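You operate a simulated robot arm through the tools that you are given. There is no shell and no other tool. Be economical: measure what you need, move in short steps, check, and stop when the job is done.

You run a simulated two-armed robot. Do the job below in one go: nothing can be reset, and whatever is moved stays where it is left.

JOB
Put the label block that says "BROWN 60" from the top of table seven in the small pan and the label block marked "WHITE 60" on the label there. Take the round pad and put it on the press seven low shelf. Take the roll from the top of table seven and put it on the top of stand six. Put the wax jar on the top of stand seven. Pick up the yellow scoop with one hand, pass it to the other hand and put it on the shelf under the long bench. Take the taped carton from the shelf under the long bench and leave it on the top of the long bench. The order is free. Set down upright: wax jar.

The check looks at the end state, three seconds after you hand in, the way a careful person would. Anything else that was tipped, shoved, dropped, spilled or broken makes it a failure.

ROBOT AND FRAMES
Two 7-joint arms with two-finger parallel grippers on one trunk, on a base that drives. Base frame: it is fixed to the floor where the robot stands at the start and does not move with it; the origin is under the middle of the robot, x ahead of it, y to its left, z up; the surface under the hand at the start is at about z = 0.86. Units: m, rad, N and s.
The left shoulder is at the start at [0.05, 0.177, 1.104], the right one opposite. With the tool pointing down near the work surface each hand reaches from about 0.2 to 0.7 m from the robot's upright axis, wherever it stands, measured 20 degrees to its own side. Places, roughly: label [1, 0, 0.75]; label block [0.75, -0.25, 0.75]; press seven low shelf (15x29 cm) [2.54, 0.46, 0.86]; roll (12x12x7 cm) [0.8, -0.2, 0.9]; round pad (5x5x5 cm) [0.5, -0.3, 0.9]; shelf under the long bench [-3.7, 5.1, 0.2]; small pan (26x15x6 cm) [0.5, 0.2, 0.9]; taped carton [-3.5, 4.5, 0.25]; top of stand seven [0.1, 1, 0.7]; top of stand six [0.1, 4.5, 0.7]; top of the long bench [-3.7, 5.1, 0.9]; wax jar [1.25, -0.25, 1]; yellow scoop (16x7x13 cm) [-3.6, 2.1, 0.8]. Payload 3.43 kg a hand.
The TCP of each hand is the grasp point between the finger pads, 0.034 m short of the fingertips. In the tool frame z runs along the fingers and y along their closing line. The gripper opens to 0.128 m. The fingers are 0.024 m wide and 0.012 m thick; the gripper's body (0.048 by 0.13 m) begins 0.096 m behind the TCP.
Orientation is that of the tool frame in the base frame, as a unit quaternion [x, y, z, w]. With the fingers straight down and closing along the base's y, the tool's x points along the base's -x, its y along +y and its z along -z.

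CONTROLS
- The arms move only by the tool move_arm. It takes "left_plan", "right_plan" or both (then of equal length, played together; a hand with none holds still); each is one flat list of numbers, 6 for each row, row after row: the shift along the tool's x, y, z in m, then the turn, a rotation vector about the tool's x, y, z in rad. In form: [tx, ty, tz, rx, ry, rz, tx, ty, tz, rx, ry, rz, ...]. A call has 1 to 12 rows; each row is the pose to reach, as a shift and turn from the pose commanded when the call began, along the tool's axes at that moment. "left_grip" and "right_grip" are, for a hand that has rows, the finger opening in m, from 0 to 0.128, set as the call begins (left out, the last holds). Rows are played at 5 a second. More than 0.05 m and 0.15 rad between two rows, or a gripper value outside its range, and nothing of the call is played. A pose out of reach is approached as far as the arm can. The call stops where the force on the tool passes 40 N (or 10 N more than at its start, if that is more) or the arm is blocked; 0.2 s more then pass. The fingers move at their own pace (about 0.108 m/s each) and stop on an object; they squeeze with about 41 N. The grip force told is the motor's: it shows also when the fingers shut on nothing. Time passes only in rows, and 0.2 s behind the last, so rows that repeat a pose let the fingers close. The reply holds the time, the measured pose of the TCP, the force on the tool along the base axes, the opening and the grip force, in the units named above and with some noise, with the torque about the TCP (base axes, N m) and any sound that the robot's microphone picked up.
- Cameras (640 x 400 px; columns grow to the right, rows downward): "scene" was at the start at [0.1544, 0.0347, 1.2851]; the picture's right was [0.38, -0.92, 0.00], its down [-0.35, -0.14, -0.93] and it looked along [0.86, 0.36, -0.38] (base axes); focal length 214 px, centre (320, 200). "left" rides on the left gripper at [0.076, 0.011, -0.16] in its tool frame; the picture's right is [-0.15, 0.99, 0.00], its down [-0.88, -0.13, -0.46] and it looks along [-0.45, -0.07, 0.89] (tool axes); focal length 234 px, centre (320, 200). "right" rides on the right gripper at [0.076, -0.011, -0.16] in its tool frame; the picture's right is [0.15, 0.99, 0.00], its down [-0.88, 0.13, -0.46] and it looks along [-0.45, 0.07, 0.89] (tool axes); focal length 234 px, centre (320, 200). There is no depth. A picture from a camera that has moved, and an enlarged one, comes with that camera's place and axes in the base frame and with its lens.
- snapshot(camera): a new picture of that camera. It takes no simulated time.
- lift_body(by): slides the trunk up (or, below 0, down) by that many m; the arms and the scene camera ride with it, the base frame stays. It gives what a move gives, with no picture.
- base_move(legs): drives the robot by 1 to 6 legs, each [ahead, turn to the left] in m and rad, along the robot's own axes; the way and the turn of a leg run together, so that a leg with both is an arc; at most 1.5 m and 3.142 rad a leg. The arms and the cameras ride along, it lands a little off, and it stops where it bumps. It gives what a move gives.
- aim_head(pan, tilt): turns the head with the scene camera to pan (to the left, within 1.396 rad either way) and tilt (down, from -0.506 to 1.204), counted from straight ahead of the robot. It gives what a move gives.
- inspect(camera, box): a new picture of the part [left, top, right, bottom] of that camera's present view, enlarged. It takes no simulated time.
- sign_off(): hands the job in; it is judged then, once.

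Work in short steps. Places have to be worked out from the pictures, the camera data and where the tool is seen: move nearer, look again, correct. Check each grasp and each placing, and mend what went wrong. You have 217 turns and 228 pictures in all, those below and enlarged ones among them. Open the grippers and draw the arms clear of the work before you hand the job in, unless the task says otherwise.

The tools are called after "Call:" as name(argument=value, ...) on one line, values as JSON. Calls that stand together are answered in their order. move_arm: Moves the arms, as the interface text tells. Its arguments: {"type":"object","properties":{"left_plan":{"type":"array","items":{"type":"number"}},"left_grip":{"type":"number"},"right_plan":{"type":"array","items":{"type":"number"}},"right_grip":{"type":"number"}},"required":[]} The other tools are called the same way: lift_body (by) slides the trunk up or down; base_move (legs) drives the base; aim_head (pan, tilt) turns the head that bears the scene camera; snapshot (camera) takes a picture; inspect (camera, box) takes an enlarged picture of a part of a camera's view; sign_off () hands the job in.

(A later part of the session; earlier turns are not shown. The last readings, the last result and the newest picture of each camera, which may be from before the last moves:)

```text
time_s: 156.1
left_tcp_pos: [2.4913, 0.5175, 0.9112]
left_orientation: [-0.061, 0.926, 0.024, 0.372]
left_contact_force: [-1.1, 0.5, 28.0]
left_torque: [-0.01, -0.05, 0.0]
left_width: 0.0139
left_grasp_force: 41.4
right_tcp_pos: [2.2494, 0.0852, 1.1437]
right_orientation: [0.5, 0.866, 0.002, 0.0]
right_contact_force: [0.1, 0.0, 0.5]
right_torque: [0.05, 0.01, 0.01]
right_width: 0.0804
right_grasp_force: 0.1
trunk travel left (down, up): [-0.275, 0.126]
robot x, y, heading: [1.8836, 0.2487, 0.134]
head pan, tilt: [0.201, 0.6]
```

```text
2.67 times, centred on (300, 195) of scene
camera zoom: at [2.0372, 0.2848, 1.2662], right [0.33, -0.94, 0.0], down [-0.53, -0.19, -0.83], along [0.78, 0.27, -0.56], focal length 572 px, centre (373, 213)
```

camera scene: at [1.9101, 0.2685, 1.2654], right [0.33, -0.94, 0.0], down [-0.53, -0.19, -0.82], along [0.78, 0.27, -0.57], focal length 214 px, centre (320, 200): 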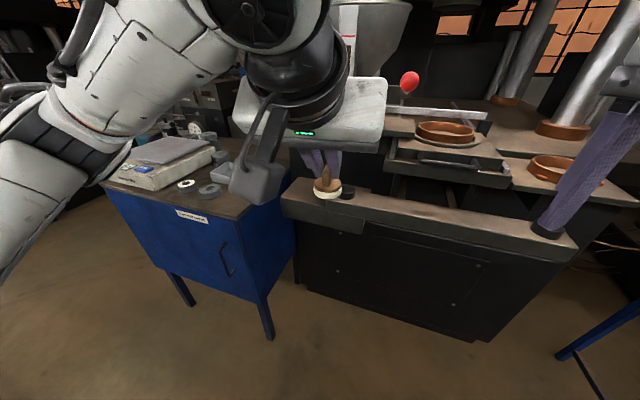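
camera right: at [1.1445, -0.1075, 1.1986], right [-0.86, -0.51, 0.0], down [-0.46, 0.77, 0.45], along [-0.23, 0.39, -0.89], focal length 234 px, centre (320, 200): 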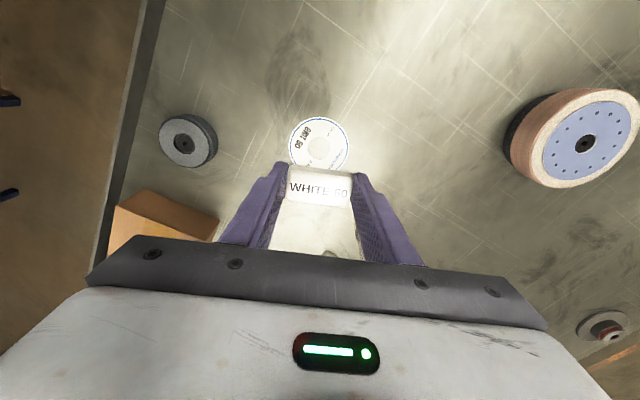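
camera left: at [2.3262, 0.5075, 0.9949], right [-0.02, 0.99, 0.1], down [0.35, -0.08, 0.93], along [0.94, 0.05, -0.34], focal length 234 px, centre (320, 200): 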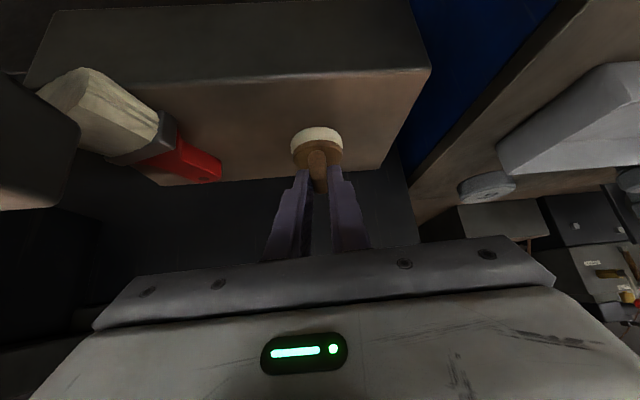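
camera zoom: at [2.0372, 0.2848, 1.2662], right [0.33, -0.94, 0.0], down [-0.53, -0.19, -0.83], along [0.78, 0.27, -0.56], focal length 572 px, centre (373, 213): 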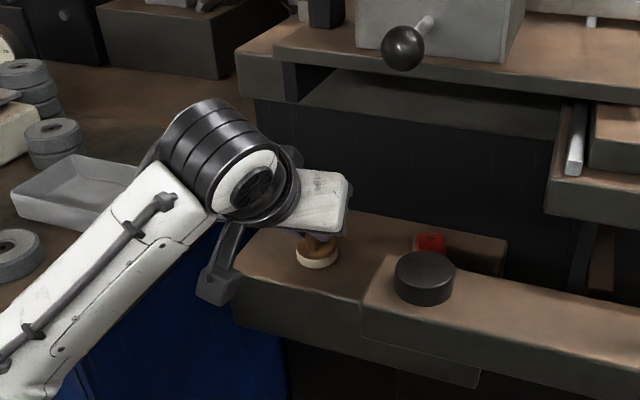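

Contact: the pad stands on the shelf. I relieve the pressure, open, and retreat along the tool axis.

Call:
move_arm(left_plan=[-0.004, 0, -0.0043, 0, 0, 0, -0.004, 0, -0.0043, 0, 0, 0])

Call:
move_arm(left_plan=[0, 0, 0, 0, 0, 0, 0, 0, 0, 0, 0, 0, 0, 0, -0.03, 0, 0, 0, 0, 0, -0.07, 0, 0, 0, 0, 0, -0.11, 0, 0, 0, 0, 0, -0.15, 0, 0, 0, 0, 0, -0.19, 0, 0, 0], left_grip=0.045)

Call:
inspect(camera="scene", box=[200, 120, 400, 270])

```text
time_s: 156.7
left_tcp_pos: [2.491, 0.5179, 0.9103]
left_orientation: [-0.06, 0.928, 0.023, 0.367]
left_contact_force: [7.8, -0.1, 15.4]
left_torque: [0.05, -0.75, -0.02]
left_width: 0.0134
left_grasp_force: 41.2
right_tcp_pos: [2.253, 0.0841, 1.1427]
right_orientation: [0.499, 0.867, 0.001, -0.001]
right_contact_force: [0.5, -0.2, -0.6]
right_torque: [0.0, -0.03, -0.02]
right_width: 0.0801
right_grasp_force: 0.1
trunk travel left (down, up): [-0.275, 0.126]
robot x, y, heading: [1.8895, 0.2491, 0.136]
head pan, tilt: [0.201, 0.6]
```

```text
time_s: 158.3
left_tcp_pos: [2.3624, 0.4998, 1.0458]
left_orientation: [-0.06, 0.929, 0.023, 0.365]
left_contact_force: [0.2, -0.1, -0.3]
left_torque: [-0.02, 0.0, -0.01]
left_width: 0.0449
left_grasp_force: 0.0
right_tcp_pos: [2.2523, 0.0856, 1.1437]
right_orientation: [0.499, 0.867, 0.001, -0.002]
right_contact_force: [0.7, -0.5, 0.1]
right_torque: [-0.01, 0.0, 0.0]
right_width: 0.0799
right_grasp_force: 0.0
trunk travel left (down, up): [-0.275, 0.126]
robot x, y, heading: [1.8896, 0.2528, 0.137]
head pan, tilt: [0.201, 0.6]
```

```text
2.67 times, centred on (300, 195) of scene
camera zoom: at [2.0398, 0.2856, 1.2654], right [0.33, -0.94, 0.0], down [-0.53, -0.19, -0.83], along [0.78, 0.27, -0.56], focal length 572 px, centre (373, 213)
```

zoom: 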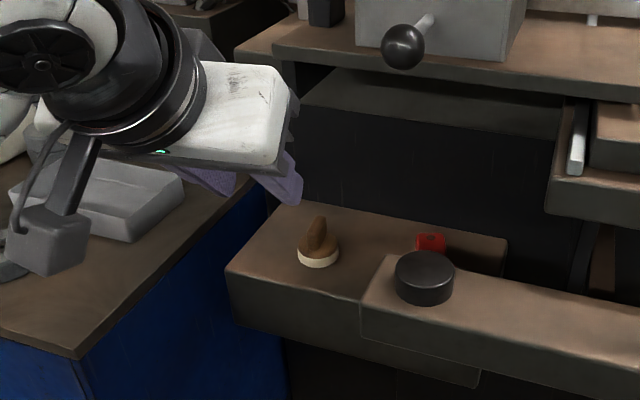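

The pad stands on the low shelf. I back off, bring the left tool upright again, and go for the wax jar.

Call:
base_move(legs=[[-0.18, 0]])

Call:
move_arm(left_plan=[-0.02, 0, -0.03, 0, 0.15, 0, -0.04, 0, -0.06, 0, 0.3, 0, -0.06, -0.02, -0.09, 0, 0.45, 0, -0.07, -0.04, -0.11, 0, 0.6, 0, -0.07, -0.06, -0.11, 0, 0.75, 0, -0.07, -0.06, -0.11, 0, 0.75, 0], left_grip=0.12)

```text
time_s: 159.9
left_tcp_pos: [2.1787, 0.4742, 1.0461]
left_orientation: [-0.061, 0.928, 0.024, 0.366]
left_contact_force: [-0.5, -0.8, 0.5]
left_torque: [0.0, -0.01, -0.02]
left_width: 0.0452
left_grasp_force: 0.1
right_tcp_pos: [2.0675, 0.0613, 1.1439]
right_orientation: [0.498, 0.867, 0.001, -0.002]
right_contact_force: [-0.5, 0.0, -0.4]
right_torque: [-0.01, 0.02, 0.01]
right_width: 0.0801
right_grasp_force: 0.0
trunk travel left (down, up): [-0.275, 0.126]
robot x, y, heading: [1.7065, 0.2217, 0.139]
head pan, tilt: [0.201, 0.6]
```

```text
time_s: 161.3
left_tcp_pos: [2.1601, 0.414, 1.1771]
left_orientation: [-0.066, 0.998, 0.0, -0.001]
left_contact_force: [0.2, -0.1, -1.8]
left_torque: [-0.03, -0.01, 0.0]
left_width: 0.1201
left_grasp_force: 0.0
right_tcp_pos: [2.0686, 0.0601, 1.1435]
right_orientation: [0.499, 0.867, 0.001, -0.002]
right_contact_force: [0.1, -0.2, -0.4]
right_torque: [0.02, 0.03, 0.02]
right_width: 0.0799
right_grasp_force: 0.1
trunk travel left (down, up): [-0.275, 0.126]
robot x, y, heading: [1.7037, 0.226, 0.135]
head pan, tilt: [0.201, 0.6]
```

I drive to stand opposite the jar with it on the left arm's side.

Call:
base_move(legs=[[0, -1.706], [0.28, 0], [0, -1.43]])

Call:
aim_head(pan=0.2, tilt=0.75)

Call:
snapshot(camera="scene")

Call:
snapshot(camera="left")

```text
time_s: 171.0
left_tcp_pos: [1.2387, -0.2457, 1.1764]
left_orientation: [0.999, 0.05, -0.001, -0.001]
left_contact_force: [-0.3, -0.1, -0.3]
left_torque: [-0.05, 0.01, -0.01]
left_width: 0.12
left_grasp_force: 0.0
right_tcp_pos: [1.3427, 0.1019, 1.143]
right_orientation: [0.859, -0.512, 0.002, 0.0]
right_contact_force: [0.2, -0.7, -0.7]
right_torque: [-0.01, -0.01, 0.0]
right_width: 0.0799
right_grasp_force: 0.2
trunk travel left (down, up): [-0.275, 0.126]
robot x, y, heading: [1.7033, -0.072, -3.033]
head pan, tilt: [0.201, 0.6]
```

```text
time_s: 171.7
left_tcp_pos: [1.2404, -0.2455, 1.1773]
left_orientation: [0.999, 0.051, -0.001, -0.001]
left_contact_force: [0.5, -0.2, 0.8]
left_torque: [0.0, 0.03, 0.0]
left_width: 0.1201
left_grasp_force: 0.1
right_tcp_pos: [1.3428, 0.103, 1.1434]
right_orientation: [0.859, -0.512, 0.001, -0.001]
right_contact_force: [-0.2, -0.6, -0.3]
right_torque: [0.0, -0.03, -0.02]
right_width: 0.0802
right_grasp_force: 0.0
trunk travel left (down, up): [-0.275, 0.126]
robot x, y, heading: [1.7016, -0.0713, -3.035]
head pan, tilt: [0.201, 0.75]
```

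```text
142 pictures are left
camera scene: at [1.5512, -0.1039, 1.2526], right [-0.3, 0.95, 0.0], down [0.65, 0.21, -0.73], along [-0.7, -0.22, -0.68], focal length 214 px, centre (320, 200)
```

scene: 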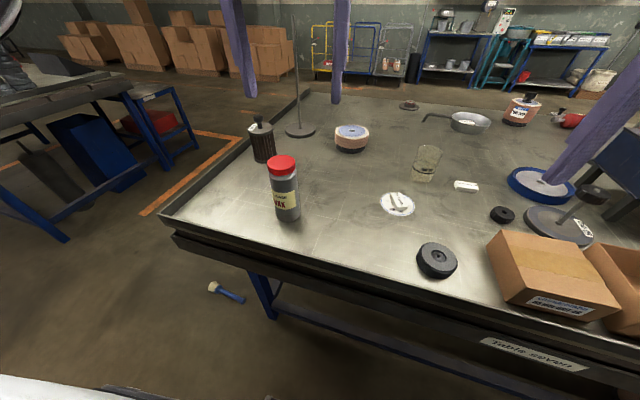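

```text
141 pictures are left
camera left: at [1.3154, -0.2502, 1.3366], right [-0.05, -1.0, 0.0], down [-0.89, 0.04, 0.46], along [-0.46, 0.02, -0.89], focal length 234 px, centre (320, 200)
```

left: 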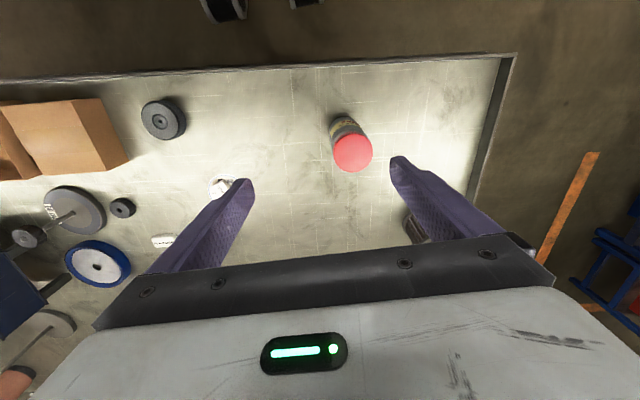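

The blue brush/tool from the table corner has been knocked to the floor by the passing hand; I must put it back at (1.243,−0.462), standing on its pale end. I look at it closely first.

Call:
inspect(camera="scene", box=[170, 250, 310, 340])

Call:
inspect(camera="scene", box=[150, 90, 330, 270])

```text
4.44 times, centred on (240, 295) of scene
camera zoom: at [1.5512, -0.1039, 1.2526], right [-0.3, 0.95, 0.0], down [0.65, 0.21, -0.73], along [-0.7, -0.22, -0.68], focal length 953 px, centre (676, -222)
```

zoom: 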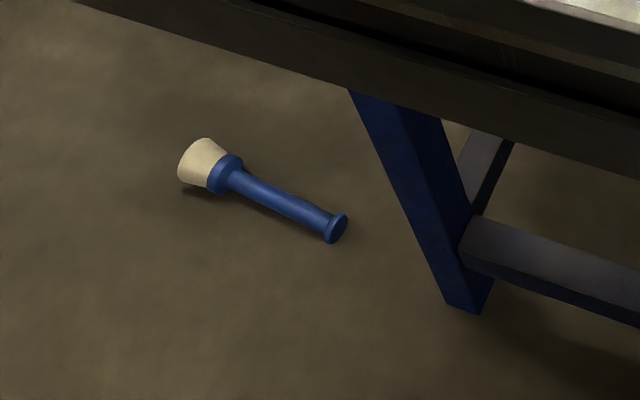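

```text
2.22 times, centred on (240, 180) of scene
camera zoom: at [1.5512, -0.1039, 1.2526], right [-0.3, 0.95, 0.0], down [0.65, 0.21, -0.73], along [-0.7, -0.22, -0.68], focal length 477 px, centre (498, 244)
```

zoom: 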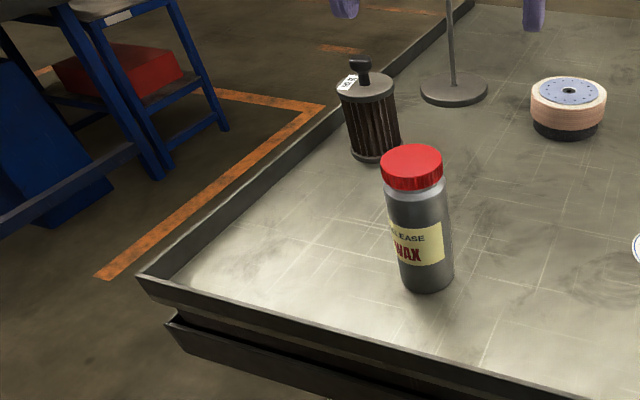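

It's a mallet lying on the floor from (1.19,−0.86) to (1.21,−0.65), reachable from the right-hand aisle. I first take the jar (centre (1.221,−0.290), top z≈1.02) with the left hand.

Call:
move_arm(left_plan=[-0.024, 0.043, 0, 0, 0, 0, -0.024, 0.043, 0.03, 0, 0, 0, -0.024, 0.043, 0.06, 0, 0, 0, -0.024, 0.043, 0.075, 0, 0, 0], left_grip=0.125)

Call:
snapshot(camera="left")

Call:
inspect(camera="scene", box=[200, 80, 380, 260])

```text
time_s: 172.7
left_tcp_pos: [1.2192, -0.2923, 1.1028]
left_orientation: [0.999, 0.051, 0.0, -0.002]
left_contact_force: [0.0, 0.6, -0.1]
left_torque: [-0.02, 0.0, 0.0]
left_width: 0.1253
left_grasp_force: 0.1
right_tcp_pos: [1.342, 0.1027, 1.1438]
right_orientation: [0.86, -0.511, 0.001, 0.0]
right_contact_force: [-0.2, 0.1, -0.3]
right_torque: [0.04, 0.04, 0.01]
right_width: 0.0799
right_grasp_force: 0.1
trunk travel left (down, up): [-0.275, 0.126]
robot x, y, heading: [1.7033, -0.0693, -3.037]
head pan, tilt: [0.201, 0.75]
```

```text
138 pictures are left
camera left: at [1.2956, -0.2966, 1.2616], right [-0.05, -1.0, 0.0], down [-0.89, 0.04, 0.46], along [-0.46, 0.02, -0.89], focal length 234 px, centre (320, 200)
```

left: 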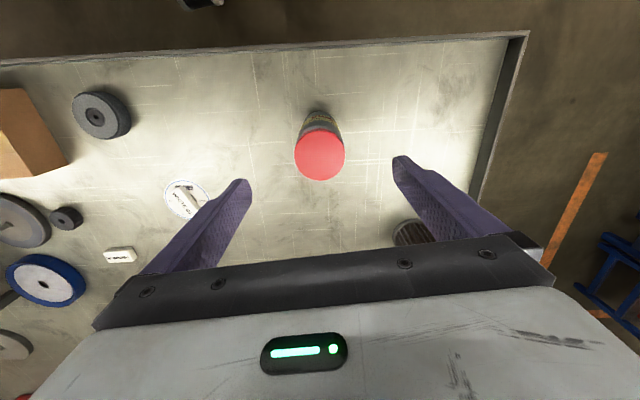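

```text
2.22 times, centred on (290, 170) of scene
camera zoom: at [1.5512, -0.104, 1.2526], right [-0.3, 0.95, 0.0], down [0.65, 0.21, -0.73], along [-0.7, -0.22, -0.68], focal length 477 px, centre (387, 267)
```

zoom: 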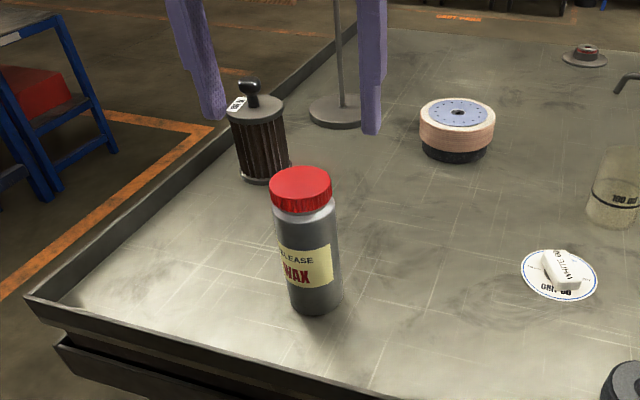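

Centred. Down to z≈0.955 and close.

Call:
move_arm(left_plan=[0.005, 0, 0.04, 0, 0, 0, 0.005, 0, 0.08, 0, 0, 0, 0.005, 0, 0.12, 0, 0, 0, 0.005, 0, 0.148, 0, 0, 0, 0.005, 0, 0.148, 0, 0, 0])

Call:
move_arm(left_plan=[0, 0, 0, 0, 0, 0, 0, 0, 0, 0, 0, 0, 0, 0, 0, 0, 0, 0], left_grip=0.04)

Call:
inspect(camera="scene", box=[200, 80, 380, 260])

```text
time_s: 173.9
left_tcp_pos: [1.2252, -0.2892, 0.9529]
left_orientation: [0.999, 0.051, 0.0, 0.0]
left_contact_force: [0.5, 0.1, -0.6]
left_torque: [-0.01, -0.01, 0.0]
left_width: 0.125
left_grasp_force: 0.1
right_tcp_pos: [1.3421, 0.1018, 1.1433]
right_orientation: [0.859, -0.511, 0.001, 0.001]
right_contact_force: [-0.3, 0.2, -0.1]
right_torque: [-0.02, 0.01, 0.0]
right_width: 0.08
right_grasp_force: 0.0
trunk travel left (down, up): [-0.275, 0.126]
robot x, y, heading: [1.7002, -0.0699, -3.034]
head pan, tilt: [0.201, 0.75]
```

```text
time_s: 174.7
left_tcp_pos: [1.2253, -0.2892, 0.953]
left_orientation: [0.999, 0.05, 0.0, -0.001]
left_contact_force: [0.7, -1.2, -0.2]
left_torque: [-0.16, 0.04, 0.01]
left_width: 0.0591
left_grasp_force: 41.5
right_tcp_pos: [1.3426, 0.1008, 1.143]
right_orientation: [0.859, -0.511, 0.002, 0.001]
right_contact_force: [0.4, 0.3, 0.5]
right_torque: [0.0, 0.01, 0.02]
right_width: 0.0802
right_grasp_force: 0.0
trunk travel left (down, up): [-0.275, 0.126]
robot x, y, heading: [1.7013, -0.0727, -3.037]
head pan, tilt: [0.201, 0.75]
```

```text
2.22 times, centred on (290, 170) of scene
camera zoom: at [1.5512, -0.104, 1.2525], right [-0.3, 0.95, 0.0], down [0.65, 0.21, -0.73], along [-0.7, -0.22, -0.68], focal length 477 px, centre (387, 267)
```

zoom: 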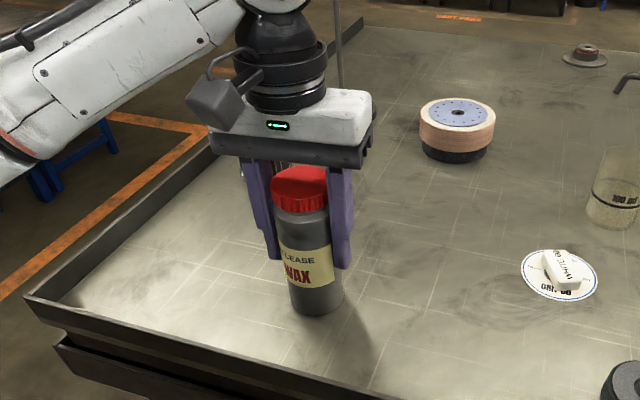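

Jar gripped (5.9 cm). I lift it high and draw it in.

Call:
move_arm(left_plan=[0, 0, -0.045, 0, 0, 0, 0, 0, -0.09, 0, 0, 0, 0, 0, -0.135, 0, 0, 0, 0, 0, -0.18, 0, 0, 0, 0.045, 0, -0.2, 0, 0, 0, 0.09, -0.01, -0.2, 0, 0, 0, 0.13, -0.02, -0.2, 0, 0, 0, 0.17, -0.02, -0.2, 0, 0, 0])

Call:
snapshot(camera="left")

```text
time_s: 176.5
left_tcp_pos: [1.3891, -0.2516, 1.1519]
left_orientation: [0.999, 0.05, 0.0, -0.001]
left_contact_force: [-0.4, -0.5, -3.7]
left_torque: [0.0, 0.0, 0.04]
left_width: 0.0588
left_grasp_force: 40.4
right_tcp_pos: [1.3429, 0.1023, 1.1429]
right_orientation: [0.859, -0.511, 0.001, 0.0]
right_contact_force: [-0.1, -0.1, 0.1]
right_torque: [0.0, 0.0, -0.01]
right_width: 0.0799
right_grasp_force: 0.0
trunk travel left (down, up): [-0.275, 0.126]
robot x, y, heading: [1.7029, -0.0697, -3.038]
head pan, tilt: [0.201, 0.75]
```

```text
135 pictures are left
camera left: at [1.4656, -0.2554, 1.3124], right [-0.05, -1.0, 0.0], down [-0.89, 0.04, 0.46], along [-0.46, 0.02, -0.89], focal length 234 px, centre (320, 200)
```

left: 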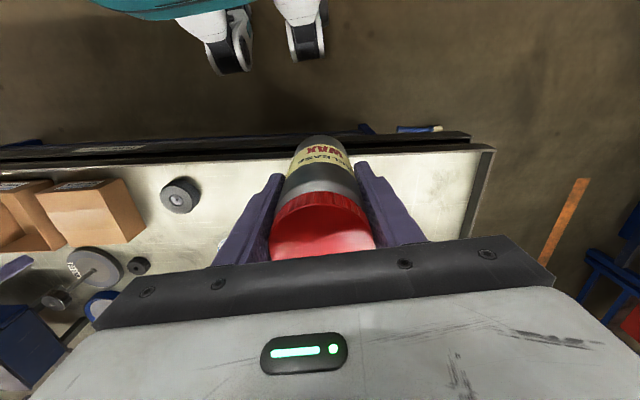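

I drive around into the right-hand aisle to stand in front of the mallet, facing +y.

Call:
base_move(legs=[[0, 1.47], [1.18, 0], [0, -1.57], [0.68, 0], [0, -1.57]])

Call:
aim_head(pan=-0.2, tilt=1.0)

Call:
snapshot(camera="scene")

Call:
snapshot(camera="right")

```text
time_s: 197.3
left_tcp_pos: [0.8765, -0.8779, 1.1511]
left_orientation: [-0.677, 0.736, 0.0, 0.0]
left_contact_force: [0.4, -0.5, -4.7]
left_torque: [-0.03, 0.03, 0.03]
left_width: 0.0588
left_grasp_force: 41.2
right_tcp_pos: [1.2306, -0.8981, 1.1432]
right_orientation: [-0.155, 0.988, -0.001, -0.002]
right_contact_force: [0.1, -1.5, 0.4]
right_torque: [-0.02, -0.03, 0.0]
right_width: 0.0798
right_grasp_force: 0.1
trunk travel left (down, up): [-0.275, 0.126]
robot x, y, heading: [0.9985, -1.2179, 1.498]
head pan, tilt: [0.201, 0.75]
```

```text
time_s: 198.1
left_tcp_pos: [0.8755, -0.8774, 1.1527]
left_orientation: [-0.676, 0.737, -0.001, 0.001]
left_contact_force: [0.4, 0.3, -4.6]
left_torque: [0.01, 0.05, 0.03]
left_width: 0.0588
left_grasp_force: 41.1
right_tcp_pos: [1.232, -0.8988, 1.1426]
right_orientation: [-0.155, 0.988, -0.001, -0.001]
right_contact_force: [0.2, -0.5, 0.8]
right_torque: [-0.02, -0.03, 0.02]
right_width: 0.08
right_grasp_force: 0.0
trunk travel left (down, up): [-0.275, 0.126]
robot x, y, heading: [0.9975, -1.2217, 1.497]
head pan, tilt: [-0.201, 1.0]
```

```text
134 pictures are left
camera scene: at [1.0189, -1.0826, 1.2334], right [0.96, -0.28, 0.0], down [-0.23, -0.81, -0.54], along [0.15, 0.52, -0.84], focal length 214 px, centre (320, 200)
```

scene: 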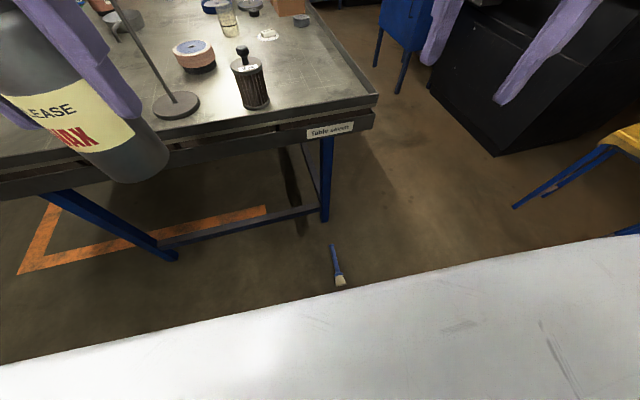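

```text
133 pictures are left
camera right: at [1.1633, -0.9314, 1.303], right [-0.44, 0.9, 0.0], down [0.8, 0.39, 0.45], along [0.41, 0.2, -0.89], focal length 234 px, centre (320, 200)
```

right: 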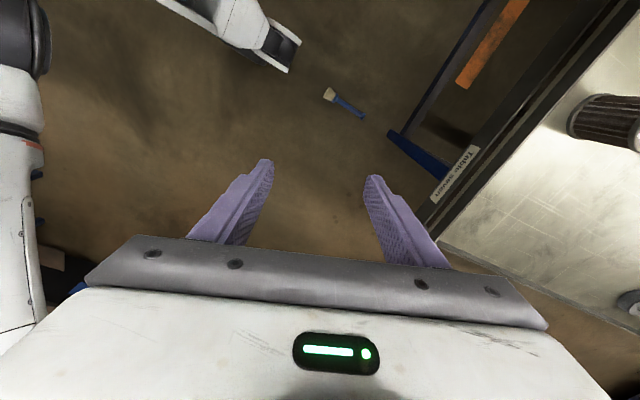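

Mallet refined: head (1.196,−0.855), knob (1.214,−0.658). I turn the right tool above its handle, then lower the trunk.

Call:
move_arm(right_plan=[-0.002, 0.017, 0, 0, 0, -0.146, -0.003, 0.034, 0, 0, 0, -0.292, -0.005, 0.051, 0, 0, 0, -0.438, -0.006, 0.068, 0, 0, 0, -0.584, -0.008, 0.086, 0, 0, 0, -0.73, -0.009, 0.103, 0, 0, 0, -0.876, -0.011, 0.12, 0, 0, 0, -1.022, -0.0124, 0.137, 0, 0, 0, -1.168, -0.0124, 0.137, 0, 0, 0, -1.168])

Call:
lift_body(by=-0.26)

Call:
snapshot(camera="right")

```text
time_s: 200.1
left_tcp_pos: [0.8757, -0.8781, 1.1529]
left_orientation: [-0.676, 0.737, -0.001, 0.001]
left_contact_force: [-0.3, 0.1, -4.3]
left_torque: [-0.03, 0.0, -0.01]
left_width: 0.0587
left_grasp_force: 41.0
right_tcp_pos: [1.2042, -0.7628, 1.1444]
right_orientation: [-0.675, 0.738, 0.001, -0.002]
right_contact_force: [0.2, 0.5, 1.1]
right_torque: [0.03, 0.03, 0.0]
right_width: 0.0801
right_grasp_force: 0.0
trunk travel left (down, up): [-0.275, 0.126]
robot x, y, heading: [0.9976, -1.2202, 1.488]
head pan, tilt: [-0.201, 1.0]
```

```text
time_s: 202.8
left_tcp_pos: [0.8761, -0.8782, 0.8914]
left_orientation: [-0.676, 0.737, 0.0, 0.0]
left_contact_force: [1.0, -0.5, -3.7]
left_torque: [-0.02, 0.05, 0.01]
left_width: 0.0587
left_grasp_force: 41.2
right_tcp_pos: [1.2037, -0.7631, 0.8845]
right_orientation: [-0.675, 0.738, 0.0, -0.003]
right_contact_force: [0.1, 0.6, 0.9]
right_torque: [0.0, 0.01, -0.01]
right_width: 0.08
right_grasp_force: 0.0
trunk travel left (down, up): [-0.015, 0.386]
robot x, y, heading: [0.997, -1.218, 1.491]
head pan, tilt: [-0.201, 1.0]
```

```text
132 pictures are left
camera right: at [1.2077, -0.8391, 1.0446], right [-1.0, -0.06, 0.0], down [-0.05, 0.89, 0.45], along [-0.03, 0.45, -0.89], focal length 234 px, centre (320, 200)
```

right: 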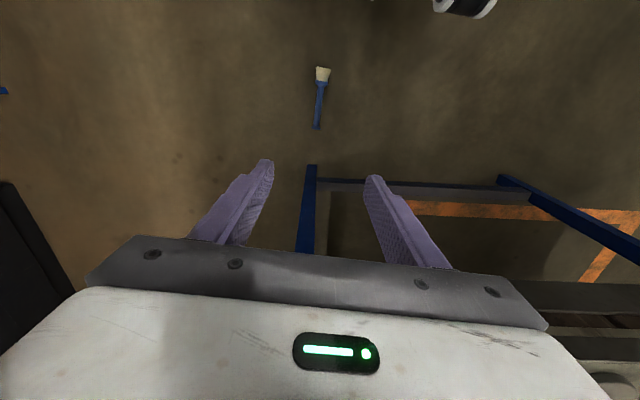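

Aligned above the handle. I go down 0.5 m first.

Call:
move_arm(right_plan=[0, 0, 0.05, 0, 0, 0, 0, 0, 0.1, 0, 0, 0, 0, 0, 0.15, 0, 0, 0, 0, 0, 0.2, 0, 0, 0, 0, 0, 0.25, 0, 0, 0, 0, 0, 0.3, 0, 0, 0, 0, 0, 0.35, 0, 0, 0, 0, 0, 0.4, 0, 0, 0, 0, 0, 0.45, 0, 0, 0, 0, 0, 0.5, 0, 0, 0, 0, 0, 0.55, 0, 0, 0], right_grip=0.07)

Call:
snapshot(camera="right")

```text
time_s: 205.2
left_tcp_pos: [0.8755, -0.8772, 0.8922]
left_orientation: [-0.676, 0.737, -0.001, 0.0]
left_contact_force: [-0.5, 0.3, -4.3]
left_torque: [-0.01, -0.03, 0.0]
left_width: 0.0589
left_grasp_force: 40.7
right_tcp_pos: [1.2022, -0.7666, 0.331]
right_orientation: [-0.674, 0.738, -0.001, -0.002]
right_contact_force: [0.2, 0.0, 0.0]
right_torque: [0.0, 0.01, 0.01]
right_width: 0.0702
right_grasp_force: 0.1
trunk travel left (down, up): [-0.015, 0.386]
robot x, y, heading: [1.001, -1.2182, 1.494]
head pan, tilt: [-0.201, 1.0]
```

```text
131 pictures are left
camera right: at [1.2068, -0.8417, 0.4911], right [-1.0, -0.06, 0.0], down [-0.05, 0.89, 0.45], along [-0.03, 0.45, -0.89], focal length 234 px, centre (320, 200)
```

right: 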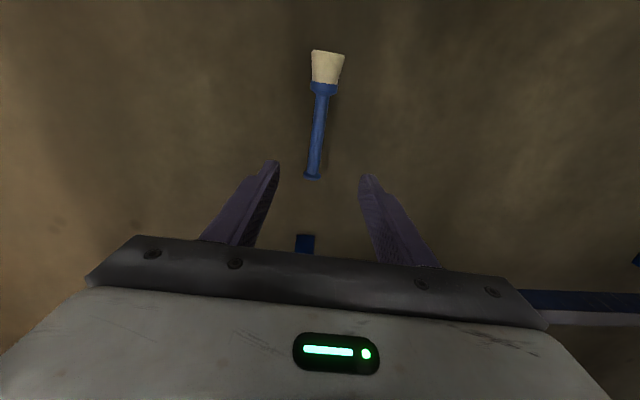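

Handle centre is under the tool. I go down to z≈0.043.

Call:
move_arm(right_plan=[0, 0, 0.05, 0, 0, 0, 0, 0, 0.1, 0, 0, 0, 0, 0, 0.15, 0, 0, 0, 0, -0.001, 0.2, 0, 0, 0, 0, -0.002, 0.24, 0, 0, 0, 0, -0.002, 0.27, 0, 0, 0, 0, -0.002, 0.285, 0, 0, 0, 0, -0.002, 0.287, 0, 0, 0])

Call:
snapshot(camera="right")

```text
time_s: 207.0
left_tcp_pos: [0.8746, -0.8778, 0.8915]
left_orientation: [-0.676, 0.737, 0.0, 0.0]
left_contact_force: [-0.5, 0.0, -4.5]
left_torque: [-0.05, -0.01, 0.0]
left_width: 0.0585
left_grasp_force: 41.0
right_tcp_pos: [1.2047, -0.7974, 0.1393]
right_orientation: [-0.674, 0.738, 0.0, -0.002]
right_contact_force: [0.2, -0.2, 1.4]
right_torque: [-0.04, 0.02, 0.03]
right_width: 0.0699
right_grasp_force: 0.1
right hand out of reach, approached as far as the arm can: row 4, 5, 6, 7, 8
trunk travel left (down, up): [-0.015, 0.386]
robot x, y, heading: [0.9952, -1.2185, 1.491]
head pan, tilt: [-0.201, 1.0]
```

```text
130 pictures are left
camera right: at [1.2092, -0.873, 0.2992], right [-1.0, -0.06, 0.0], down [-0.05, 0.89, 0.45], along [-0.03, 0.45, -0.89], focal length 234 px, centre (320, 200)
```

right: 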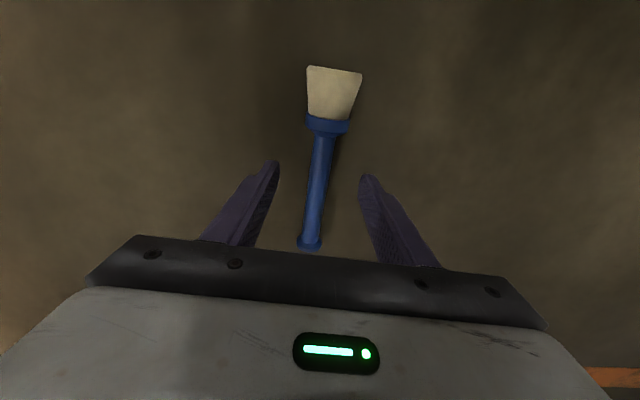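

The floor is just out of reach from here, so I need to stand closer and side-on. I lift and tuck the right hand, and drive to about (1.40,−1.02), heading 160°.

Call:
move_arm(right_plan=[0, 0, -0.05, 0, 0, 0, 0, 0, -0.1, 0, 0, 0, 0, 0, -0.15, 0, 0, 0, 0.03, 0, -0.2, 0, 0, 0, 0.06, 0, -0.24, 0, 0, 0, 0.09, 0, -0.28, 0, 0, 0, 0.12, 0, -0.32, 0, 0, 0, 0.15, 0, -0.36, 0, 0, 0, 0.17, 0, -0.4, 0, 0, 0, 0.17, 0, -0.44, 0, 0, 0])

Call:
base_move(legs=[[0, -1.035], [0.443, 0], [0, 2.33]])

Call:
snapshot(camera="right")

Call:
aim_head(pan=-0.3, tilt=1.2)

Call:
snapshot(camera="scene")

```text
refused: row 4 steps farther than a row can; nothing moved
```

```text
time_s: 211.1
left_tcp_pos: [1.3477, -0.879, 0.8906]
left_orientation: [-0.227, 0.974, 0.0, -0.001]
left_contact_force: [0.3, 1.1, -3.6]
left_torque: [-0.01, -0.01, -0.01]
left_width: 0.0586
left_grasp_force: 41.1
right_tcp_pos: [1.5842, -1.1191, 0.1394]
right_orientation: [-0.223, 0.975, 0.002, -0.002]
right_contact_force: [1.1, -0.4, -0.1]
right_torque: [-0.01, 0.01, 0.02]
right_width: 0.0697
right_grasp_force: 0.0
trunk travel left (down, up): [-0.015, 0.386]
robot x, y, heading: [1.1152, -1.1539, 0.461]
head pan, tilt: [-0.201, 1.0]
stopped in leg 2: the robot was blocked; the commanded pose is now the measured one
```

```text
129 pictures are left
camera right: at [1.5221, -1.1632, 0.2992], right [-0.56, 0.83, 0.0], down [0.74, 0.5, 0.45], along [0.37, 0.26, -0.89], focal length 234 px, centre (320, 200)
```

right: 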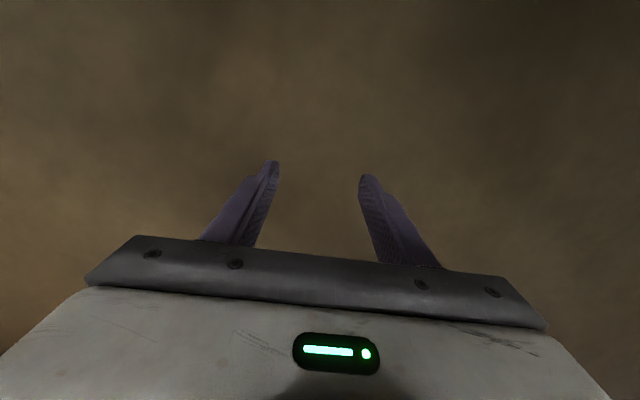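

```text
time_s: 211.8
left_tcp_pos: [1.3471, -0.8796, 0.8916]
left_orientation: [-0.226, 0.974, -0.002, -0.001]
left_contact_force: [-0.1, 0.1, -4.2]
left_torque: [0.0, 0.04, -0.02]
left_width: 0.0589
left_grasp_force: 41.4
right_tcp_pos: [1.5854, -1.1201, 0.1379]
right_orientation: [-0.223, 0.975, 0.002, -0.002]
right_contact_force: [0.7, -0.2, 0.2]
right_torque: [0.01, -0.02, 0.0]
right_width: 0.0701
right_grasp_force: 0.0
trunk travel left (down, up): [-0.015, 0.386]
robot x, y, heading: [1.1156, -1.1589, 0.461]
head pan, tilt: [-0.3, 1.201]
```

```text
128 pictures are left
camera scene: at [1.2329, -1.1185, 0.9608], right [0.16, -0.99, 0.0], down [-0.92, -0.15, -0.36], along [0.36, 0.06, -0.93], focal length 214 px, centre (320, 200)
```

scene: 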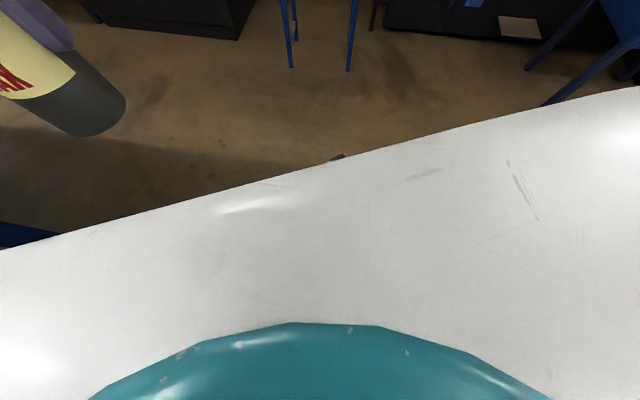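

The arm move was refused and the base stopped early; possibly it touched the mallet. I reverse a little, raise the right hand properly, and look.

Call:
base_move(legs=[[-0.12, 0]])

Call:
move_arm(right_plan=[0, 0, -0.045, 0, 0, 0, 0, 0, -0.09, 0, 0, 0, 0, 0, -0.135, 0, 0, 0, 0.02, 0, -0.175, 0, 0, 0, 0.04, 0, -0.215, 0, 0, 0, 0.06, 0, -0.255, 0, 0, 0, 0.08, 0, -0.295, 0, 0, 0, 0.1, 0, -0.335, 0, 0, 0, 0.12, 0, -0.375, 0, 0, 0, 0.14, 0, -0.415, 0, 0, 0])

Call:
aim_head(pan=0.5, tilt=1.0)

Call:
snapshot(camera="scene")

Call:
snapshot(camera="left")

```text
time_s: 213.0
left_tcp_pos: [1.2401, -0.932, 0.892]
left_orientation: [-0.228, 0.974, 0.0, -0.001]
left_contact_force: [0.3, -0.7, -4.5]
left_torque: [-0.03, 0.0, 0.02]
left_width: 0.0587
left_grasp_force: 41.2
right_tcp_pos: [1.4781, -1.1711, 0.1396]
right_orientation: [-0.225, 0.974, 0.001, -0.001]
right_contact_force: [-0.7, 0.4, 0.6]
right_torque: [0.0, -0.01, 0.01]
right_width: 0.0701
right_grasp_force: 0.1
trunk travel left (down, up): [-0.015, 0.386]
robot x, y, heading: [1.0098, -1.2133, 0.464]
head pan, tilt: [-0.3, 1.201]
```

```text
time_s: 215.2
left_tcp_pos: [1.2388, -0.9318, 0.8923]
left_orientation: [-0.228, 0.974, -0.001, -0.001]
left_contact_force: [-0.3, 0.1, -5.1]
left_torque: [-0.01, 0.03, 0.02]
left_width: 0.0585
left_grasp_force: 41.1
right_tcp_pos: [1.3518, -1.2328, 0.557]
right_orientation: [-0.225, 0.974, 0.001, -0.002]
right_contact_force: [-0.1, 0.4, -0.5]
right_torque: [-0.02, 0.01, 0.02]
right_width: 0.0699
right_grasp_force: 0.1
trunk travel left (down, up): [-0.015, 0.386]
robot x, y, heading: [1.0065, -1.2116, 0.46]
head pan, tilt: [-0.3, 1.201]
```

```text
time_s: 216.4
left_tcp_pos: [1.2391, -0.9317, 0.8912]
left_orientation: [-0.227, 0.974, 0.0, -0.001]
left_contact_force: [0.3, 1.5, -3.7]
left_torque: [0.02, 0.02, 0.01]
left_width: 0.0588
left_grasp_force: 41.0
right_tcp_pos: [1.3521, -1.2336, 0.5575]
right_orientation: [-0.225, 0.974, 0.0, -0.002]
right_contact_force: [0.2, -0.3, 0.0]
right_torque: [0.02, -0.01, -0.01]
right_width: 0.0699
right_grasp_force: 0.1
trunk travel left (down, up): [-0.015, 0.386]
robot x, y, heading: [1.007, -1.212, 0.463]
head pan, tilt: [0.499, 1.0]
```

```text
127 pictures are left
camera scene: at [1.1106, -1.1234, 0.9734], right [0.82, -0.57, 0.0], down [-0.48, -0.69, -0.54], along [0.31, 0.44, -0.84], focal length 214 px, centre (320, 200)
```

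scene: 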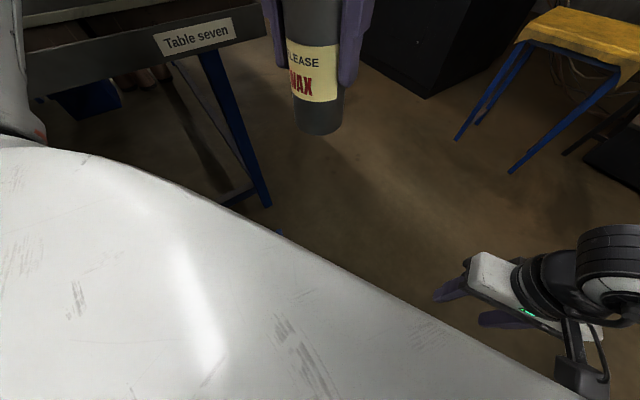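

```text
126 pictures are left
camera left: at [1.1663, -0.9561, 1.052], right [-0.31, 0.95, 0.0], down [0.85, 0.27, 0.45], along [0.43, 0.14, -0.89], focal length 234 px, centre (320, 200)
```

left: 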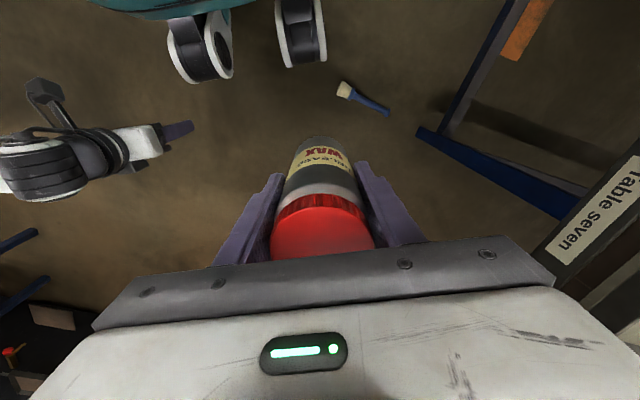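

The base is small (wheels ±0.2 m) and just nudged the mallet: it is now at head (1.16,−0.86), knob (1.186,−0.65). I go to (0.87,−1.0) facing +y, so the mallet lies close by the right shoulder.

Call:
base_move(legs=[[0, 1.68], [0.25, 0], [0, -0.573]])

Call:
snapshot(camera="right")

Call:
snapshot(camera="left")

```text
time_s: 221.9
left_tcp_pos: [0.624, -0.8541, 0.8923]
left_orientation: [0.866, -0.5, 0.001, -0.002]
left_contact_force: [-0.5, -0.8, -4.5]
left_torque: [-0.06, -0.05, -0.01]
left_width: 0.0586
left_grasp_force: 40.9
right_tcp_pos: [0.9268, -0.7248, 0.5529]
right_orientation: [0.862, -0.507, 0.016, 0.003]
right_contact_force: [0.2, -0.6, -0.4]
right_torque: [0.02, -0.03, 0.02]
right_width: 0.0698
right_grasp_force: 0.0
trunk travel left (down, up): [-0.015, 0.386]
robot x, y, heading: [0.9189, -1.0617, 2.089]
head pan, tilt: [0.499, 1.0]
stopped in leg 2: the robot was blocked; the commanded pose is now the measured one
```

```text
125 pictures are left
camera right: at [0.969, -0.7817, 0.7147], right [-0.79, -0.61, -0.01], down [-0.55, 0.72, 0.43], along [-0.26, 0.34, -0.9], focal length 234 px, centre (320, 200)
```

right: 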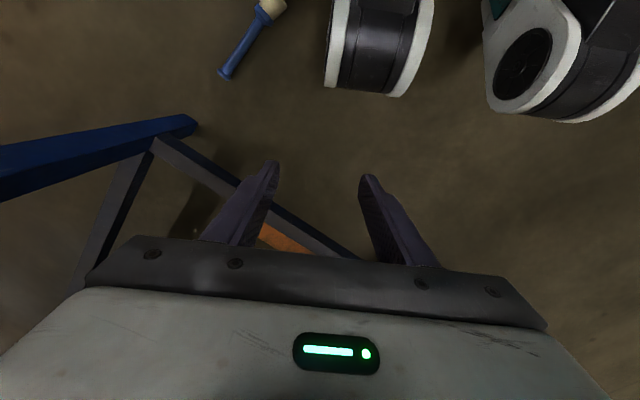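

```text
124 pictures are left
camera left: at [0.6505, -0.9258, 1.0525], right [-0.93, -0.37, -0.01], down [-0.33, 0.83, 0.46], along [-0.16, 0.43, -0.89], focal length 234 px, centre (320, 200)
```

left: 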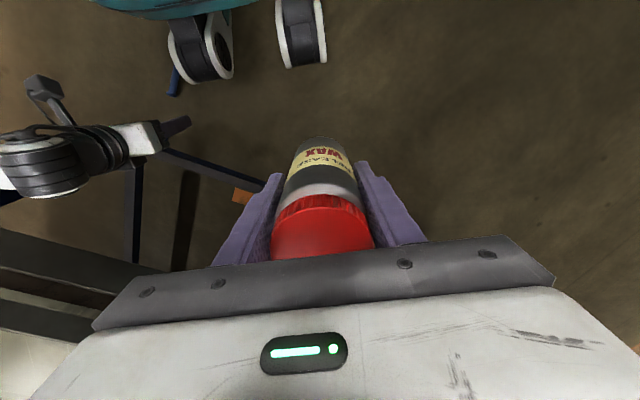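

Blocked again, probably an elbow against the table side because the trunk is low. I back off and check the surroundings with the head.

Call:
base_move(legs=[[-0.1, 0]])

Call:
aim_head(pan=-0.75, tilt=0.55)

Call:
snapshot(camera="scene")

```text
time_s: 223.0
left_tcp_pos: [0.6753, -0.9359, 0.8911]
left_orientation: [0.865, -0.501, 0.003, 0.001]
left_contact_force: [-0.2, 0.3, -4.3]
left_torque: [-0.05, -0.03, 0.0]
left_width: 0.059
left_grasp_force: 41.2
right_tcp_pos: [0.9781, -0.8111, 0.5491]
right_orientation: [0.862, -0.507, 0.017, 0.008]
right_contact_force: [0.2, -0.3, 0.4]
right_torque: [-0.02, 0.02, 0.02]
right_width: 0.07
right_grasp_force: 0.0
trunk travel left (down, up): [-0.015, 0.386]
robot x, y, heading: [0.9737, -1.1535, 2.092]
head pan, tilt: [0.499, 1.0]
```

```text
time_s: 224.4
left_tcp_pos: [0.6753, -0.9362, 0.8906]
left_orientation: [0.866, -0.5, 0.002, 0.002]
left_contact_force: [-0.3, 0.1, -4.5]
left_torque: [-0.02, -0.01, -0.04]
left_width: 0.0587
left_grasp_force: 41.3
right_tcp_pos: [0.9785, -0.8106, 0.5484]
right_orientation: [0.862, -0.507, 0.016, 0.007]
right_contact_force: [0.2, 0.0, -0.8]
right_torque: [0.0, 0.02, 0.03]
right_width: 0.0702
right_grasp_force: 0.0
trunk travel left (down, up): [-0.015, 0.386]
robot x, y, heading: [0.9671, -1.1493, 2.092]
head pan, tilt: [-0.75, 0.55]
```

```text
123 pictures are left
camera scene: at [0.9513, -1.0012, 1.0099], right [0.97, -0.23, 0.0], down [-0.12, -0.51, -0.85], along [0.19, 0.83, -0.52], focal length 214 px, centre (320, 200)
```

scene: 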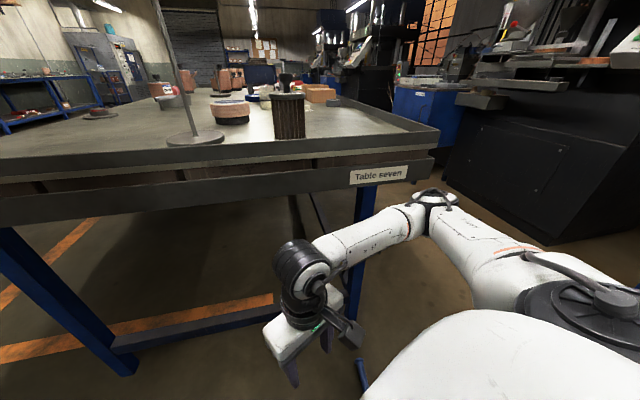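

The right elbow sticks out 0.5 m to the side and met the table. The table's things look undisturbed. I re-route: back, turn to −x, forward, turn to +y, forward, keeping the elbow clear.

Call:
base_move(legs=[[-0.1, 0], [0, 1.05], [0.15, 0], [0, -1.571], [0.2, 0]])

Call:
snapshot(camera="right")

```text
time_s: 234.2
left_tcp_pos: [0.7214, -0.7094, 0.8919]
left_orientation: [0.707, -0.707, 0.001, 0.001]
left_contact_force: [-0.3, -0.6, -3.3]
left_torque: [-0.03, -0.03, 0.01]
left_width: 0.0586
left_grasp_force: 40.8
right_tcp_pos: [1.0457, -0.7508, 0.5486]
right_orientation: [-0.702, 0.712, -0.013, -0.011]
right_contact_force: [-0.7, 1.5, -0.6]
right_torque: [0.01, 0.01, 0.0]
right_width: 0.07
right_grasp_force: 0.0
trunk travel left (down, up): [-0.015, 0.386]
robot x, y, heading: [0.8676, -1.0408, 1.572]
head pan, tilt: [-0.75, 0.55]
```

```text
122 pictures are left
camera right: at [1.0549, -0.8196, 0.7112], right [-0.99, -0.13, 0.0], down [-0.12, 0.9, 0.42], along [-0.06, 0.42, -0.91], focal length 234 px, centre (320, 200)
```

right: 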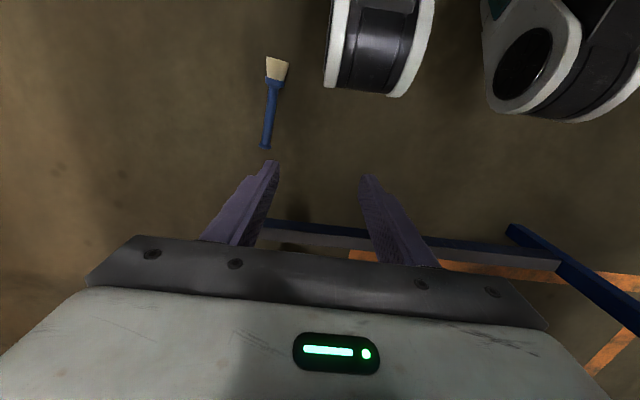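

Mallet grip point (1.178,−0.755), axis ≈84°. I shift right, align, and go down.

Call:
move_arm(right_plan=[0, -0.045, 0, 0, -0.034, 0.03, 0, -0.09, 0, 0, -0.034, 0.06, 0.002, -0.132, 0, 0, -0.034, 0.094, 0.002, -0.132, 0.045, 0, -0.034, 0.094, 0.002, -0.132, 0.09, 0, -0.034, 0.094, 0.002, -0.132, 0.135, 0, -0.034, 0.094, 0.002, -0.132, 0.18, 0, -0.034, 0.094, 0.002, -0.132, 0.225, 0, -0.034, 0.094, 0.002, -0.132, 0.27, 0, -0.034, 0.094, 0.002, -0.132, 0.315, 0, -0.034, 0.094, 0.002, -0.132, 0.36, 0, -0.034, 0.094, 0.002, -0.132, 0.4, 0, -0.034, 0.094])

Call:
snapshot(camera="right")

```text
time_s: 236.8
left_tcp_pos: [0.7217, -0.7092, 0.891]
left_orientation: [0.707, -0.707, 0.002, 0.002]
left_contact_force: [0.1, 0.8, -3.8]
left_torque: [-0.03, -0.03, 0.0]
left_width: 0.0586
left_grasp_force: 41.0
right_tcp_pos: [1.1794, -0.7661, 0.1495]
right_orientation: [-0.669, 0.743, -0.003, 0.001]
right_contact_force: [0.4, -0.2, -0.3]
right_torque: [0.0, 0.01, 0.01]
right_width: 0.0703
right_grasp_force: 0.0
trunk travel left (down, up): [-0.015, 0.386]
robot x, y, heading: [0.8703, -1.0408, 1.568]
head pan, tilt: [-0.75, 0.55]
```

```text
121 pictures are left
camera right: at [1.1815, -0.8415, 0.31], right [-1.0, -0.04, -0.01], down [-0.04, 0.89, 0.45], along [-0.01, 0.45, -0.89], focal length 234 px, centre (320, 200)
```

right: 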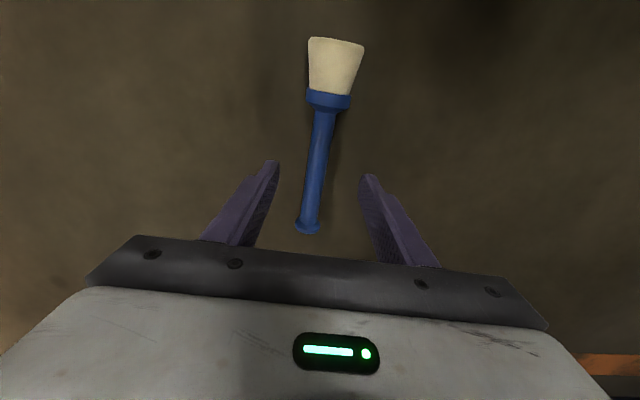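

On the handle. Down the last 10 cm.

Call:
move_arm(right_plan=[0, 0, 0.04, 0, 0, 0, 0, 0, 0.08, 0, 0, 0, 0, 0, 0.1, 0, 0, 0, 0, 0, 0.106, 0, 0, 0, 0, 0, 0.106, 0, 0, 0])

Call:
snapshot(camera="right")

```text
time_s: 238.0
left_tcp_pos: [0.7211, -0.7086, 0.891]
left_orientation: [0.708, -0.706, 0.002, 0.001]
left_contact_force: [0.6, -0.1, -4.0]
left_torque: [-0.05, 0.01, 0.03]
left_width: 0.0589
left_grasp_force: 41.0
right_tcp_pos: [1.1774, -0.7694, 0.0426]
right_orientation: [-0.668, 0.744, -0.003, 0.001]
right_contact_force: [-0.5, 0.5, 0.2]
right_torque: [0.04, 0.01, -0.03]
right_width: 0.07
right_grasp_force: 0.1
trunk travel left (down, up): [-0.015, 0.386]
robot x, y, heading: [0.8657, -1.0371, 1.572]
head pan, tilt: [-0.75, 0.55]
```

```text
120 pictures are left
camera right: at [1.1796, -0.8446, 0.2024], right [-1.0, -0.04, 0.0], down [-0.04, 0.89, 0.45], along [-0.01, 0.45, -0.89], focal length 234 px, centre (320, 200)
```

right: 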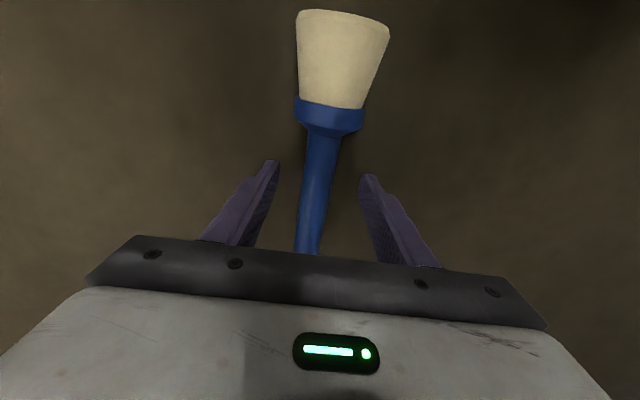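

The handle is between the fingers; I close and lift.

Call:
move_arm(right_plan=[0, 0, 0, 0, 0, 0, 0, 0, 0, 0, 0, 0, 0, 0, 0, 0, 0, 0, 0, 0, 0, 0, 0, 0], right_grip=0.0)

Call:
move_arm(right_plan=[0, 0, -0.05, 0, 0, 0, 0, 0, -0.1, 0, 0, 0, 0, 0, -0.15, 0, 0, 0, 0, 0, -0.2, 0, 0, 0, 0, 0, -0.25, 0, 0, 0, 0, 0, -0.3, 0, 0, 0, 0, 0, -0.35, 0, 0, 0, 0, 0, -0.4, 0, 0, 0, 0, 0, -0.45, 0, 0, 0, 0, 0, -0.5, 0, 0, 0])

Call:
snapshot(camera="right")

```text
time_s: 239.0
left_tcp_pos: [0.721, -0.7088, 0.8905]
left_orientation: [0.708, -0.707, 0.002, 0.002]
left_contact_force: [-0.1, 0.3, -3.7]
left_torque: [-0.01, 0.0, -0.04]
left_width: 0.0588
left_grasp_force: 40.9
right_tcp_pos: [1.1775, -0.7687, 0.0426]
right_orientation: [-0.668, 0.744, -0.003, 0.001]
right_contact_force: [0.2, 0.3, -0.2]
right_torque: [0.1, -0.01, -0.15]
right_width: 0.0234
right_grasp_force: 41.4
trunk travel left (down, up): [-0.015, 0.386]
robot x, y, heading: [0.8668, -1.0363, 1.58]
head pan, tilt: [-0.75, 0.55]
```

```text
time_s: 241.2
left_tcp_pos: [0.7204, -0.7089, 0.8912]
left_orientation: [0.708, -0.706, 0.002, 0.002]
left_contact_force: [0.2, 0.2, -4.1]
left_torque: [-0.02, 0.01, -0.01]
left_width: 0.0589
left_grasp_force: 41.0
right_tcp_pos: [1.1785, -0.77, 0.5434]
right_orientation: [-0.669, 0.743, -0.002, 0.001]
right_contact_force: [-0.1, -1.1, -1.5]
right_torque: [0.01, 0.01, 0.0]
right_width: 0.0232
right_grasp_force: 40.9
trunk travel left (down, up): [-0.015, 0.386]
robot x, y, heading: [0.8708, -1.0369, 1.571]
head pan, tilt: [-0.75, 0.55]
```

```text
119 pictures are left
camera right: at [1.1806, -0.8458, 0.7032], right [-1.0, -0.04, -0.01], down [-0.04, 0.89, 0.45], along [-0.01, 0.45, -0.89], focal length 234 px, centre (320, 200)
```

right: 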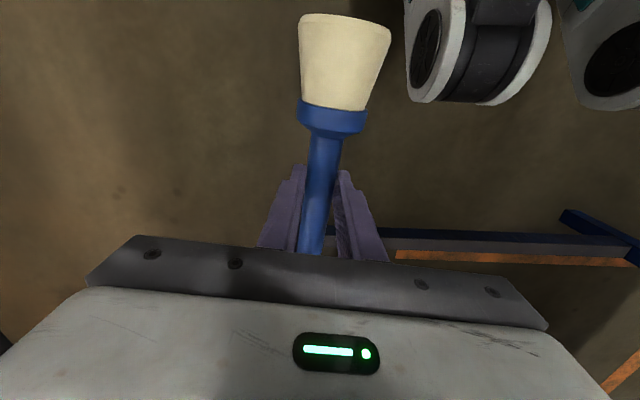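

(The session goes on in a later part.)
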